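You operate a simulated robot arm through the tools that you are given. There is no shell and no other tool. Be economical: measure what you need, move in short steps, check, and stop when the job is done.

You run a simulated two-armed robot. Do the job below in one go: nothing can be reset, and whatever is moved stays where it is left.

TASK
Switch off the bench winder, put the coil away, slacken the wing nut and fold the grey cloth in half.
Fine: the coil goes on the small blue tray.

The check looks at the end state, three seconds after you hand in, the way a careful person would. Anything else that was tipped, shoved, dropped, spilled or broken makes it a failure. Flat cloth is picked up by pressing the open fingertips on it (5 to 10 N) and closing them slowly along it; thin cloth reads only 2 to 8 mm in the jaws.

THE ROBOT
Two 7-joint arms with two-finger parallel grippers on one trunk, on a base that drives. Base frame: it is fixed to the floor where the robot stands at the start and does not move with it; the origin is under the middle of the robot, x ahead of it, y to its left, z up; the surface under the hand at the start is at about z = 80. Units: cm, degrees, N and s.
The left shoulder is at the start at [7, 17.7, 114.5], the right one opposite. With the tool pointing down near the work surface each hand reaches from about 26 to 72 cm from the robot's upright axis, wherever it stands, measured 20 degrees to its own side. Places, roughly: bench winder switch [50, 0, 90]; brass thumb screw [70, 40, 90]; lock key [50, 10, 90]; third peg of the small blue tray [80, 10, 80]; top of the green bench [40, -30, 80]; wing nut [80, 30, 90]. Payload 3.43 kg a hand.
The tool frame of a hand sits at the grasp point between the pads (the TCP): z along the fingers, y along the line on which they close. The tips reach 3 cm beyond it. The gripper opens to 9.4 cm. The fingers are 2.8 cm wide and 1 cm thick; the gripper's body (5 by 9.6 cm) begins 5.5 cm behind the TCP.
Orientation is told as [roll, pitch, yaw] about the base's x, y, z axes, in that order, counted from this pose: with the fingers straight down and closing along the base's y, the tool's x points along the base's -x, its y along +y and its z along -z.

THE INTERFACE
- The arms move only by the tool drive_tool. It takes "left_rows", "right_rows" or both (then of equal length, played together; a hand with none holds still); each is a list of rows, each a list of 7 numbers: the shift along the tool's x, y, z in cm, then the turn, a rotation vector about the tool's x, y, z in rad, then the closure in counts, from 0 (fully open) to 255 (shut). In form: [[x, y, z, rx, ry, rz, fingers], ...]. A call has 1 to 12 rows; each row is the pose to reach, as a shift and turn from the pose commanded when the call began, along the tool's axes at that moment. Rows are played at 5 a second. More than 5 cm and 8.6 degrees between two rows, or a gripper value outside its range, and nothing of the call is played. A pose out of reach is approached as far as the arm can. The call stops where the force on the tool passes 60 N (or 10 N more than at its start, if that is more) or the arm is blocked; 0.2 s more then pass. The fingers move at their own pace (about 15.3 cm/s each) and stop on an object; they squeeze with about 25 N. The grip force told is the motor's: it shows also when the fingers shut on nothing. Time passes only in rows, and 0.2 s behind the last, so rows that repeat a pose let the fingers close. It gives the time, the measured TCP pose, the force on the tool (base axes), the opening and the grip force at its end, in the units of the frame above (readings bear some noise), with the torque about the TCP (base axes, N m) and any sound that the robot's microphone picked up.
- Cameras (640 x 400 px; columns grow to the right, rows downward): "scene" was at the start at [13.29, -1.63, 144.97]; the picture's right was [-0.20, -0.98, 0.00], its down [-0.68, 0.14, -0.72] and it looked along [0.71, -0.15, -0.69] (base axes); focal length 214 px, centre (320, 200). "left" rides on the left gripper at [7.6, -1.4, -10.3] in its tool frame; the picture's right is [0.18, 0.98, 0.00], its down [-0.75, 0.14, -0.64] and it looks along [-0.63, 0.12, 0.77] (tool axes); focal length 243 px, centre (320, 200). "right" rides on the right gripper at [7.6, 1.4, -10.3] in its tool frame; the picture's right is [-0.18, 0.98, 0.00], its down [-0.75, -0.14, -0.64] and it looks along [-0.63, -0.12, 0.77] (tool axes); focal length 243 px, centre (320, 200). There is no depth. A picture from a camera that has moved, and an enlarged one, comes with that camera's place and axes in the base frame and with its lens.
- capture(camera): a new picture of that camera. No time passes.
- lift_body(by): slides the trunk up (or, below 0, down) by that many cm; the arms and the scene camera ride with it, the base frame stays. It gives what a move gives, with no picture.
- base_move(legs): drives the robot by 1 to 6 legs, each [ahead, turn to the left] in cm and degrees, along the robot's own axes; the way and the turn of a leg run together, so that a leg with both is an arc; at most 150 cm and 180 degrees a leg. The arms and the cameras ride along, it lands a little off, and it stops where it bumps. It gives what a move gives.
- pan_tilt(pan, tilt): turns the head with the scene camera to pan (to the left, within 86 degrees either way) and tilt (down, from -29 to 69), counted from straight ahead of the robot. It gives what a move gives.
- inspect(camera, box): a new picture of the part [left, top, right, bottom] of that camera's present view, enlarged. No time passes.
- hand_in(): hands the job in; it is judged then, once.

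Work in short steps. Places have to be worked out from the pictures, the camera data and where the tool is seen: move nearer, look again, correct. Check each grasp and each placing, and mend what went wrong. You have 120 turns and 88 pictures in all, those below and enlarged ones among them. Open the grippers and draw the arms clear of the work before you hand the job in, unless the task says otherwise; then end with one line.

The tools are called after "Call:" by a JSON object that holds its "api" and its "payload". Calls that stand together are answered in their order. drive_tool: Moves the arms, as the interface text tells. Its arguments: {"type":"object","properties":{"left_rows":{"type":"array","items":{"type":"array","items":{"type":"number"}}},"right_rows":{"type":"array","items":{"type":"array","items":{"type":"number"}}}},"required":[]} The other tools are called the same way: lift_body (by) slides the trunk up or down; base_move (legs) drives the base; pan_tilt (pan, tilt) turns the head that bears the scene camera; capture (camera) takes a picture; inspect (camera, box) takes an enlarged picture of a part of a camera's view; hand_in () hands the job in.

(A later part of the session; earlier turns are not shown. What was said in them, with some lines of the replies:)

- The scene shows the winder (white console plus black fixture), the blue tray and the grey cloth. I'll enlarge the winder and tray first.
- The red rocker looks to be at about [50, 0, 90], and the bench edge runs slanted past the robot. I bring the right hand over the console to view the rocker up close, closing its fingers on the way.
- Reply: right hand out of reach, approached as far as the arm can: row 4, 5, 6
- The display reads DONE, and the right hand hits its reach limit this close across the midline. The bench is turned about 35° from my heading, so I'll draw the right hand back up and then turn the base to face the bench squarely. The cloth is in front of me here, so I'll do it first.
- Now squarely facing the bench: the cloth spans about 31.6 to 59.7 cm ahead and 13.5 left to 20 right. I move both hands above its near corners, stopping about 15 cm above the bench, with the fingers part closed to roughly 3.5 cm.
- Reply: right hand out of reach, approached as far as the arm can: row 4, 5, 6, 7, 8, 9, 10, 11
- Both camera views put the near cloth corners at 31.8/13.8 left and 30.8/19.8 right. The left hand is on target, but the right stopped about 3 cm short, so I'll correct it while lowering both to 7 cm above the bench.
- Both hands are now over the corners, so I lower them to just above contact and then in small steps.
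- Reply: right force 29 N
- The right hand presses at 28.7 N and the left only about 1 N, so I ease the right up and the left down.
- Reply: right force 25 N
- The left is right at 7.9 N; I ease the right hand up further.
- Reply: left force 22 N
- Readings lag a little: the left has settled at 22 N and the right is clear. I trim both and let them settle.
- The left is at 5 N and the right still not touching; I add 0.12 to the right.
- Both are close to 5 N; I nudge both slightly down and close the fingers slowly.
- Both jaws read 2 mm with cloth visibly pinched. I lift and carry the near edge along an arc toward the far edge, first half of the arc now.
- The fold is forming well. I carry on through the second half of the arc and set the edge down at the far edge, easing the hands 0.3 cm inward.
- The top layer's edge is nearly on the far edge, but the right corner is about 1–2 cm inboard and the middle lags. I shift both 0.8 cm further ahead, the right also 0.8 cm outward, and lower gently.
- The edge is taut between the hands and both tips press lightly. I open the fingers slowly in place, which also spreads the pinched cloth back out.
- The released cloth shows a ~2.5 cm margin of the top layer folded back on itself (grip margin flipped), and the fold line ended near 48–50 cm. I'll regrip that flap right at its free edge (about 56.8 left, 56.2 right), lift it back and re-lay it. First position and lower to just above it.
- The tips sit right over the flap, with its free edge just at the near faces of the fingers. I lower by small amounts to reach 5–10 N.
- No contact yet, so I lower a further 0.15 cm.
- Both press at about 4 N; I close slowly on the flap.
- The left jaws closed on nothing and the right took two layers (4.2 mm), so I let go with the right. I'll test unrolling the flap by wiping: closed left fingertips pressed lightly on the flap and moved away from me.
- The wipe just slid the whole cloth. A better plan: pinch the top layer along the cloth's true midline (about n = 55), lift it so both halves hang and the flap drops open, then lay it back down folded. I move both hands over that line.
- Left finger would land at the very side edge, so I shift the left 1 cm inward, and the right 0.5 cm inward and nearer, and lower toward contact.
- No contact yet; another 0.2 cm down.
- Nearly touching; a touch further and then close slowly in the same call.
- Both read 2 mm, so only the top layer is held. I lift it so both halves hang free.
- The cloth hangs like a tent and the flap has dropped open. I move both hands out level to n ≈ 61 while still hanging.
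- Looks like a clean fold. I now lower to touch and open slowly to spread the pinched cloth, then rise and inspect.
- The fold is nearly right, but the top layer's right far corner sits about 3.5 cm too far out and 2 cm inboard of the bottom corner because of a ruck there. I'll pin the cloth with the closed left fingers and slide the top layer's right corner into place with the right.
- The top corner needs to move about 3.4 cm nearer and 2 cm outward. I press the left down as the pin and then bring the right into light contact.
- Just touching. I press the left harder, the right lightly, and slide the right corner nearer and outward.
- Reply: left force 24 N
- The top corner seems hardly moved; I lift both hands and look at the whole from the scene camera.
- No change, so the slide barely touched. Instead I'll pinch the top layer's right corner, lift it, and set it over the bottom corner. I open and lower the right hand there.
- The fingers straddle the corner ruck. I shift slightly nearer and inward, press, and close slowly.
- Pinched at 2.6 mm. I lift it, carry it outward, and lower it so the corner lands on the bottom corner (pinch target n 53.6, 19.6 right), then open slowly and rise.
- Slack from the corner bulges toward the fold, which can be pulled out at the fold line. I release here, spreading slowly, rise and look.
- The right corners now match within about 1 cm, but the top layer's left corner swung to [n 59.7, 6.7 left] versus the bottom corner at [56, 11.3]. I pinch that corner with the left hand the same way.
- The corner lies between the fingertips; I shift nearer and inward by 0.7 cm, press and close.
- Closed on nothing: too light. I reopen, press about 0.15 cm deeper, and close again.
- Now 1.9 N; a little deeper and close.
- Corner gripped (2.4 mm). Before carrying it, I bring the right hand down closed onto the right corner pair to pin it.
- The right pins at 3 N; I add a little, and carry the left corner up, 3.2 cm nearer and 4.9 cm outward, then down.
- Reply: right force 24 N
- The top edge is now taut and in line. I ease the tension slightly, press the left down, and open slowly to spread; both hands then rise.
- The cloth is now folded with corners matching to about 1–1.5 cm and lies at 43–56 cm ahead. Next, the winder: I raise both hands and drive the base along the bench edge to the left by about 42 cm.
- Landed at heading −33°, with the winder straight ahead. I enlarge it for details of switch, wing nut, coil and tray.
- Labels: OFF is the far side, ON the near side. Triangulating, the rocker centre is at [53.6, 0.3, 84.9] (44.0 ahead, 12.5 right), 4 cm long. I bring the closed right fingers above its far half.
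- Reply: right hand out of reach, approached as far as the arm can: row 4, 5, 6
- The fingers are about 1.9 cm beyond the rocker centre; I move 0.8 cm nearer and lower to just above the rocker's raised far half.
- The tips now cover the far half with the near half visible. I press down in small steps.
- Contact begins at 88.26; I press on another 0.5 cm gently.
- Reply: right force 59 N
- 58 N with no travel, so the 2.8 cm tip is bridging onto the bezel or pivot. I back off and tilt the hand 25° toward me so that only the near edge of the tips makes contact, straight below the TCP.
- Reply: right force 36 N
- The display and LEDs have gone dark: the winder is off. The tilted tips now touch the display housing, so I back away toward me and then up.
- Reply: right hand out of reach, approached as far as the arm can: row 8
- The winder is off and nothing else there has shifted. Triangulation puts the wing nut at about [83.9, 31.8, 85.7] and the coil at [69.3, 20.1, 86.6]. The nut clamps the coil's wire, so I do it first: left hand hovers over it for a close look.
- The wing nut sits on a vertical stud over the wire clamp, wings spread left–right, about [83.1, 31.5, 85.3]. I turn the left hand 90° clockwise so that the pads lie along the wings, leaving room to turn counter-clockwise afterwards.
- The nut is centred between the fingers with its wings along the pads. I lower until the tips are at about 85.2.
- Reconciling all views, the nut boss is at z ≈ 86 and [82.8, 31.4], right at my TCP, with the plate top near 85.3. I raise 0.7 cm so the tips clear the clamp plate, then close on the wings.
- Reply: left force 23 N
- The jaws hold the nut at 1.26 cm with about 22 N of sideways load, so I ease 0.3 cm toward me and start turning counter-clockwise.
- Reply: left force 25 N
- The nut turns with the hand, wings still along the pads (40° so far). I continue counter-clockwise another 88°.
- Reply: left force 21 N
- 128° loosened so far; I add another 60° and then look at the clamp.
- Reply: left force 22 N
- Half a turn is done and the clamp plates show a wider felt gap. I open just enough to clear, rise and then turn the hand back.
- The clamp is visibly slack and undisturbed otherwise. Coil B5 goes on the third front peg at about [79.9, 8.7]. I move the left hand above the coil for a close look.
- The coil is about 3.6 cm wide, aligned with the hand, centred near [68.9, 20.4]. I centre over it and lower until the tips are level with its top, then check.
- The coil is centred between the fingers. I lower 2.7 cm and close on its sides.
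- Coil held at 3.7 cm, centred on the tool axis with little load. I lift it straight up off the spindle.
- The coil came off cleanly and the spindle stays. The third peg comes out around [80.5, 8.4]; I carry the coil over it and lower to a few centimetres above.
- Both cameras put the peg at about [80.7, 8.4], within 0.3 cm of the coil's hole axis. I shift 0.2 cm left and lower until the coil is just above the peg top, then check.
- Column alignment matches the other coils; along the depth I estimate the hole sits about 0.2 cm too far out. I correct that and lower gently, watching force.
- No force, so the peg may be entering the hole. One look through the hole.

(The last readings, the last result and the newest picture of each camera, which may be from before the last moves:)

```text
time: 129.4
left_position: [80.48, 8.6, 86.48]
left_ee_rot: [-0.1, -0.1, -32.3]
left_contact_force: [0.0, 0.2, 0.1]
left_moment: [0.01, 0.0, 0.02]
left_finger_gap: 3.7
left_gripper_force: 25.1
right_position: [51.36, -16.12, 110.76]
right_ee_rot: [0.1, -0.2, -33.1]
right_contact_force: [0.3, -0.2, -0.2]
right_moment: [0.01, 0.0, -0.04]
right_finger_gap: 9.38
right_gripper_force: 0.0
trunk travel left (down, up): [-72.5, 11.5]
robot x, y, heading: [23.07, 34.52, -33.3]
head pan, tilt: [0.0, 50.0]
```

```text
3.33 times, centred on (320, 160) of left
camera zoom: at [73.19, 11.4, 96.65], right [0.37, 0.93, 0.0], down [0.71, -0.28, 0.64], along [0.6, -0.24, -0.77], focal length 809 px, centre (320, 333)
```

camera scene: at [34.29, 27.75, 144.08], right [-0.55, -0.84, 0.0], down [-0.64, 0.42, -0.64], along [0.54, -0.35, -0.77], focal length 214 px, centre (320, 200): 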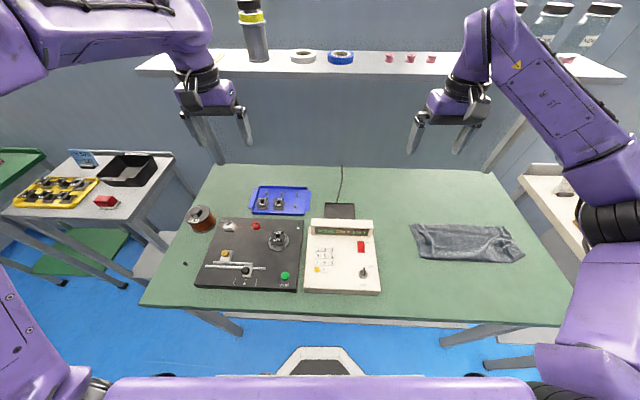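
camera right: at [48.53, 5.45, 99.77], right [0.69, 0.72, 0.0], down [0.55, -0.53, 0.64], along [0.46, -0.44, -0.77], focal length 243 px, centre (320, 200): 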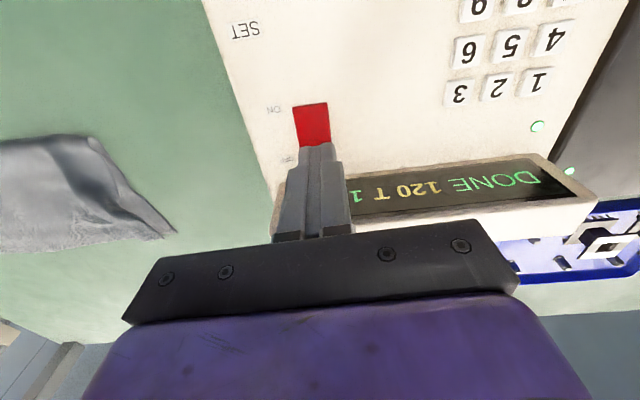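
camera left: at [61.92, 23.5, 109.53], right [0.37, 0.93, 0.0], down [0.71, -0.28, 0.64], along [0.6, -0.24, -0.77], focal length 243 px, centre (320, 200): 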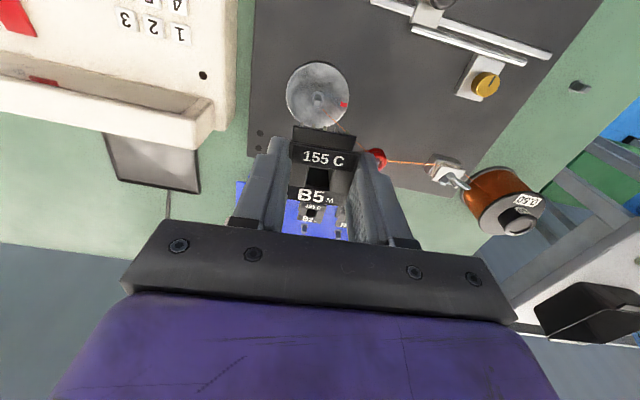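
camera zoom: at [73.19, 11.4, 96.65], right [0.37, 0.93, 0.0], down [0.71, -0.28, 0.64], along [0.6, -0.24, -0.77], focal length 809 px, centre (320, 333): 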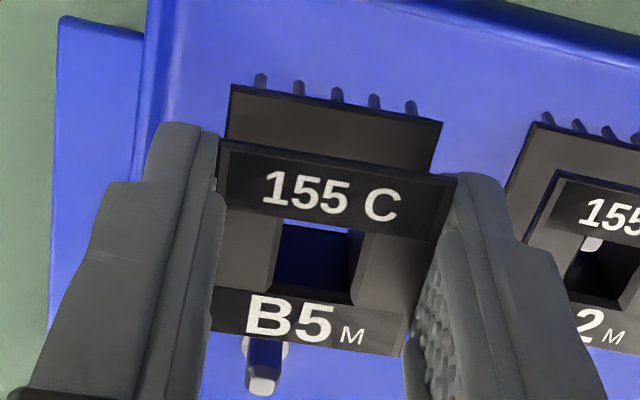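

The peg's ring is now hidden under the coil and nothing pushes back, consistent with it entering. I lower further in small steps until it seats.

Call:
{"api": "drive_tool", "payload": {"left_rows": [[0, 0, 0.2, 0, 0, 0, 190], [0, 0, 0.4, 0, 0, 0, 190], [0, 0, 0.6, 0, 0, 0, 190], [0, 0, 0.8, 0, 0, 0, 190], [0, 0, 0.8, 0, 0, 0, 190]]}}

Call:
{"api": "inspect", "payload": {"camera": "scene", "box": [260, 175, 320, 225]}}

```text
time: 130.6
left_position: [80.39, 8.57, 85.62]
left_ee_rot: [0.1, -0.1, -32.4]
left_contact_force: [-0.4, 0.5, 0.5]
left_moment: [0.0, 0.0, 0.0]
left_finger_gap: 3.72
left_gripper_force: 24.7
right_position: [51.44, -16.03, 110.74]
right_ee_rot: [0.1, -0.2, -33.2]
right_contact_force: [0.0, -0.3, -0.2]
right_moment: [0.0, 0.01, 0.03]
right_finger_gap: 9.43
right_gripper_force: 0.0
trunk travel left (down, up): [-72.5, 11.5]
robot x, y, heading: [23.45, 34.83, -33.1]
head pan, tilt: [0.0, 50.0]
```

```text
8.00 times, centred on (290, 200) of scene
camera zoom: at [34.26, 27.71, 144.08], right [-0.55, -0.84, 0.0], down [-0.64, 0.42, -0.64], along [0.54, -0.35, -0.77], focal length 1716 px, centre (560, 200)
```

zoom: 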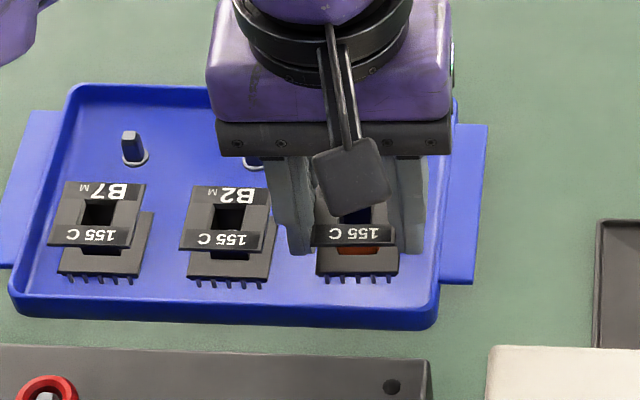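

The coil is on line with B7 and B2, about 0.6 cm above seated. I continue down slowly.

Call:
{"api": "drive_tool", "payload": {"left_rows": [[0, 0, 0.15, 0, 0, 0, 190], [0, 0, 0.3, 0, 0, 0, 190], [0, 0, 0.45, 0, 0, 0, 190], [0, 0, 0.55, 0, 0, 0, 190], [0, 0, 0.55, 0, 0, 0, 190]]}}

```text
time: 131.8
left_position: [80.41, 8.53, 85.05]
left_ee_rot: [-0.1, -0.2, -32.5]
left_contact_force: [-0.3, 0.1, -0.9]
left_moment: [0.03, 0.0, -0.04]
left_finger_gap: 3.7
left_gripper_force: 24.6
right_position: [51.42, -16.04, 110.89]
right_ee_rot: [0.0, -0.1, -33.1]
right_contact_force: [1.2, -1.0, 0.2]
right_moment: [-0.03, 0.02, -0.01]
right_finger_gap: 9.39
right_gripper_force: 0.0
trunk travel left (down, up): [-72.5, 11.5]
robot x, y, heading: [23.31, 34.65, -32.9]
head pan, tilt: [0.0, 50.0]
```

Still free; a little further until it touches.

Call:
{"api": "drive_tool", "payload": {"left_rows": [[0, 0, 0.15, 0, 0, 0, 190], [0, 0, 0.3, 0, 0, 0, 190], [0, 0, 0.4, 0, 0, 0, 190], [0, 0, 0.4, 0, 0, 0, 190]]}}

Call:
{"api": "inspect", "payload": {"camera": "scene", "box": [260, 175, 320, 225]}}

```text
time: 132.8
left_position: [80.31, 8.67, 84.77]
left_ee_rot: [-0.1, 0.0, -32.4]
left_contact_force: [-0.7, -0.9, -0.8]
left_moment: [0.0, 0.0, 0.01]
left_finger_gap: 3.71
left_gripper_force: 25.1
right_position: [51.45, -16.12, 110.78]
right_ee_rot: [0.0, -0.1, -33.1]
right_contact_force: [0.1, -0.1, -0.4]
right_moment: [-0.02, 0.0, 0.01]
right_finger_gap: 9.4
right_gripper_force: 0.0
trunk travel left (down, up): [-72.5, 11.5]
robot x, y, heading: [23.29, 34.76, -33.1]
head pan, tilt: [0.0, 50.0]
```

```text
8.00 times, centred on (290, 200) of scene
camera zoom: at [34.28, 27.7, 144.08], right [-0.55, -0.84, 0.0], down [-0.64, 0.42, -0.64], along [0.54, -0.35, -0.77], focal length 1716 px, centre (560, 200)
```

zoom: 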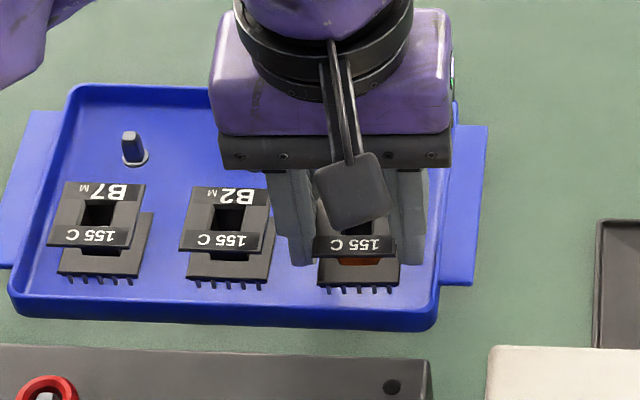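

Practically seated; one more 0.25 cm to feel contact.

Call:
{"api": "drive_tool", "payload": {"left_rows": [[0, 0, 0.12, 0, 0, 0, 190], [0, 0, 0.25, 0, 0, 0, 190], [0, 0, 0.25, 0, 0, 0, 190], [0, 0, 0.25, 0, 0, 0, 190]]}}

```text
time: 133.8
left_position: [80.44, 8.66, 84.4]
left_ee_rot: [0.0, 0.0, -32.4]
left_contact_force: [0.9, -0.5, 0.3]
left_moment: [-0.03, 0.0, -0.01]
left_finger_gap: 3.71
left_gripper_force: 24.9
right_position: [51.34, -16.09, 110.81]
right_ee_rot: [0.0, -0.1, -33.1]
right_contact_force: [0.3, -0.6, 0.3]
right_moment: [-0.02, 0.0, -0.01]
right_finger_gap: 9.43
right_gripper_force: 0.0
trunk travel left (down, up): [-72.5, 11.5]
robot x, y, heading: [23.36, 34.78, -33.1]
head pan, tilt: [0.0, 50.0]
```

Still no contact force; another 0.3 cm in fine steps.

Call:
{"api": "drive_tool", "payload": {"left_rows": [[0, 0, 0.1, 0, 0, 0, 190], [0, 0, 0.2, 0, 0, 0, 190], [0, 0, 0.3, 0, 0, 0, 190], [0, 0, 0.3, 0, 0, 0, 190]]}}

Call:
{"api": "inspect", "payload": {"camera": "scene", "box": [260, 175, 320, 225]}}

```text
time: 134.8
left_position: [80.35, 8.56, 84.35]
left_ee_rot: [-0.1, -0.3, -32.4]
left_contact_force: [3.3, 0.5, 13.9]
left_moment: [0.05, 0.05, -0.01]
left_finger_gap: 3.72
left_gripper_force: 25.3
right_position: [51.35, -16.02, 110.96]
right_ee_rot: [0.0, -0.1, -33.1]
right_contact_force: [0.7, 0.2, -0.6]
right_moment: [0.0, 0.02, 0.01]
right_finger_gap: 9.4
right_gripper_force: 0.0
trunk travel left (down, up): [-72.5, 11.5]
robot x, y, heading: [23.7, 34.21, -32.9]
head pan, tilt: [0.0, 50.0]
```

```text
8.00 times, centred on (290, 200) of scene
camera zoom: at [34.08, 27.82, 144.12], right [-0.55, -0.84, 0.0], down [-0.64, 0.42, -0.64], along [0.54, -0.35, -0.77], focal length 1716 px, centre (560, 200)
```

zoom: 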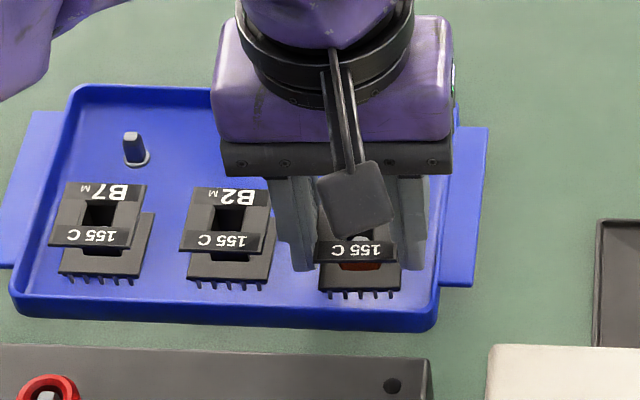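

Contact at 14 N and the peg top shows in the hole: seated. I open only slightly (to 5 cm, clear of B2) and rise.

Call:
{"api": "drive_tool", "payload": {"left_rows": [[0, 0, -0.15, 0, 0, 0, 180], [0, 0, -0.15, 0, 0, 0, 150], [0, 0, -0.15, 0, 0, 0, 125], [0, 0, -0.15, 0, 0, 0, 125], [0, 0, -2, 0, 0, 0, 125], [0, 0, -5, 0, 0, 0, 125], [0, 0, -9.5, 0, 0, 0, 125], [0, 0, -14, 0, 0, 0, 125], [0, 0, -18.5, 0, 0, 0, 60], [2, 4, -22, 0, 0, 0, 0], [4, 8, -24, 0, 0, 0, 0], [6, 11, -26, 0, 0, 0, 0]]}}

Call:
{"api": "capture", "payload": {"camera": "scene"}}

Call:
{"api": "inspect", "payload": {"camera": "scene", "box": [180, 170, 320, 265]}}

Call:
{"api": "inspect", "payload": {"camera": "scene", "box": [380, 190, 560, 300]}}

```text
refused: row 10 steps farther than a row can; nothing moved
```

```text
10 pictures are left
camera scene: at [34.08, 27.82, 144.12], right [-0.55, -0.84, 0.0], down [-0.64, 0.42, -0.64], along [0.54, -0.35, -0.77], focal length 214 px, centre (320, 200)
```

scene: 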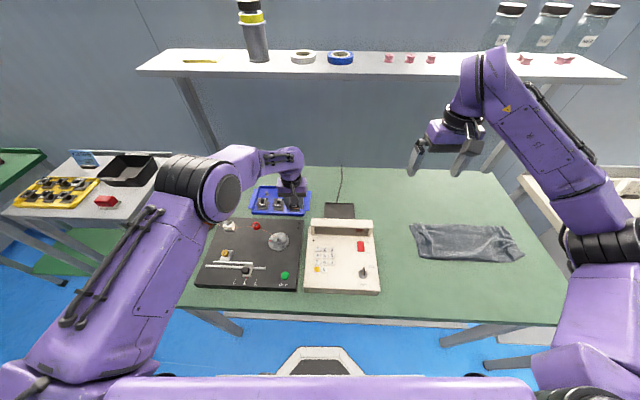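

```text
4.21 times, centred on (250, 218) of scene
camera zoom: at [34.08, 27.82, 144.12], right [-0.55, -0.84, 0.0], down [-0.64, 0.42, -0.64], along [0.54, -0.35, -0.77], focal length 903 px, centre (615, 126)
```

zoom: 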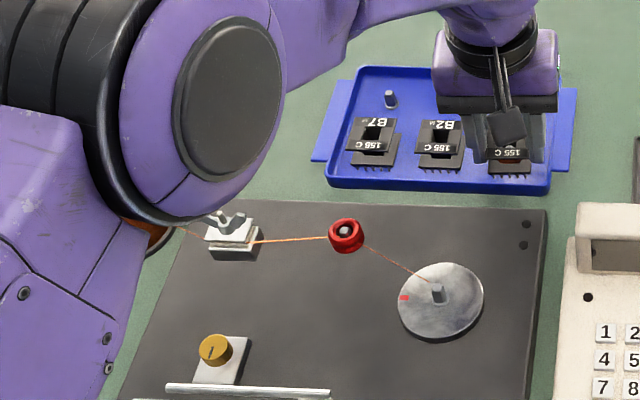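

```text
3.56 times, centred on (470, 245) of scene
camera zoom: at [34.08, 27.82, 144.12], right [-0.55, -0.84, 0.0], down [-0.64, 0.42, -0.64], along [0.54, -0.35, -0.77], focal length 763 px, centre (-213, 40)
```

zoom: 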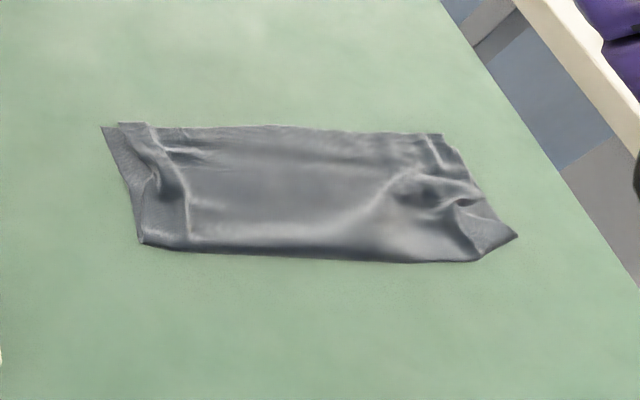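

The move was refused (one row too long); nothing moved. I repeat with shorter steps: open slightly, rise, then drift clear.

Call:
{"api": "drive_tool", "payload": {"left_rows": [[0, 0, -0.15, 0, 0, 0, 180], [0, 0, -0.15, 0, 0, 0, 150], [0, 0, -0.15, 0, 0, 0, 125], [0, 0, -0.15, 0, 0, 0, 125], [0, 0, -2, 0, 0, 0, 125], [0, 0, -5, 0, 0, 0, 125], [0, 0, -9, 0, 0, 0, 125], [0, 0, -13, 0, 0, 0, 125], [0, 0, -17, 0, 0, 0, 60], [0, 0, -21, 0, 0, 0, 0], [0, 0, -25, 0, 0, 0, 0], [0, 0, -29, 0, 0, 0, 0]]}}

Call:
{"api": "inspect", "payload": {"camera": "scene", "box": [180, 170, 320, 265]}}

```text
time: 137.4
left_position: [80.07, 8.64, 113.5]
left_ee_rot: [-0.1, 0.0, -32.4]
left_contact_force: [0.1, -0.2, -0.2]
left_moment: [0.01, 0.0, 0.0]
left_finger_gap: 9.42
left_gripper_force: 0.0
right_position: [51.35, -15.94, 110.86]
right_ee_rot: [0.0, 0.0, -33.0]
right_contact_force: [0.0, 0.3, -0.1]
right_moment: [-0.01, -0.02, -0.03]
right_finger_gap: 9.41
right_gripper_force: 0.1
trunk travel left (down, up): [-72.5, 11.5]
robot x, y, heading: [23.1, 34.62, -33.1]
head pan, tilt: [0.0, 50.0]
```

```text
4.21 times, centred on (250, 218) of scene
camera zoom: at [34.19, 27.74, 144.09], right [-0.55, -0.84, 0.0], down [-0.64, 0.42, -0.64], along [0.54, -0.35, -0.77], focal length 903 px, centre (615, 126)
```

zoom: 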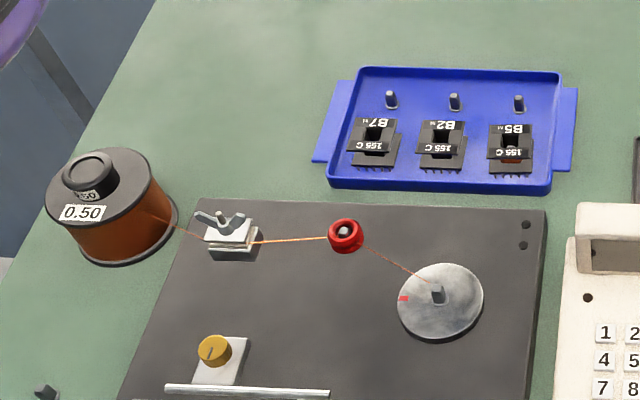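

The winder is dark, coil B5 sits on the third peg of the blue tray and the wing nut is slack. The cloth is folded in half, and both grippers are open and raised clear, so I hand in.

Call:
{"api": "hand_in", "payload": {}}

```text
The job is handed in.
```

The winder is off, coil B5 is on the third peg of the small blue tray, the wing nut is turned back about half a turn, and the grey cloth is folded in half with its corners about 1–1.5 cm off and some wrinkles at one end; I don't have the check's result.
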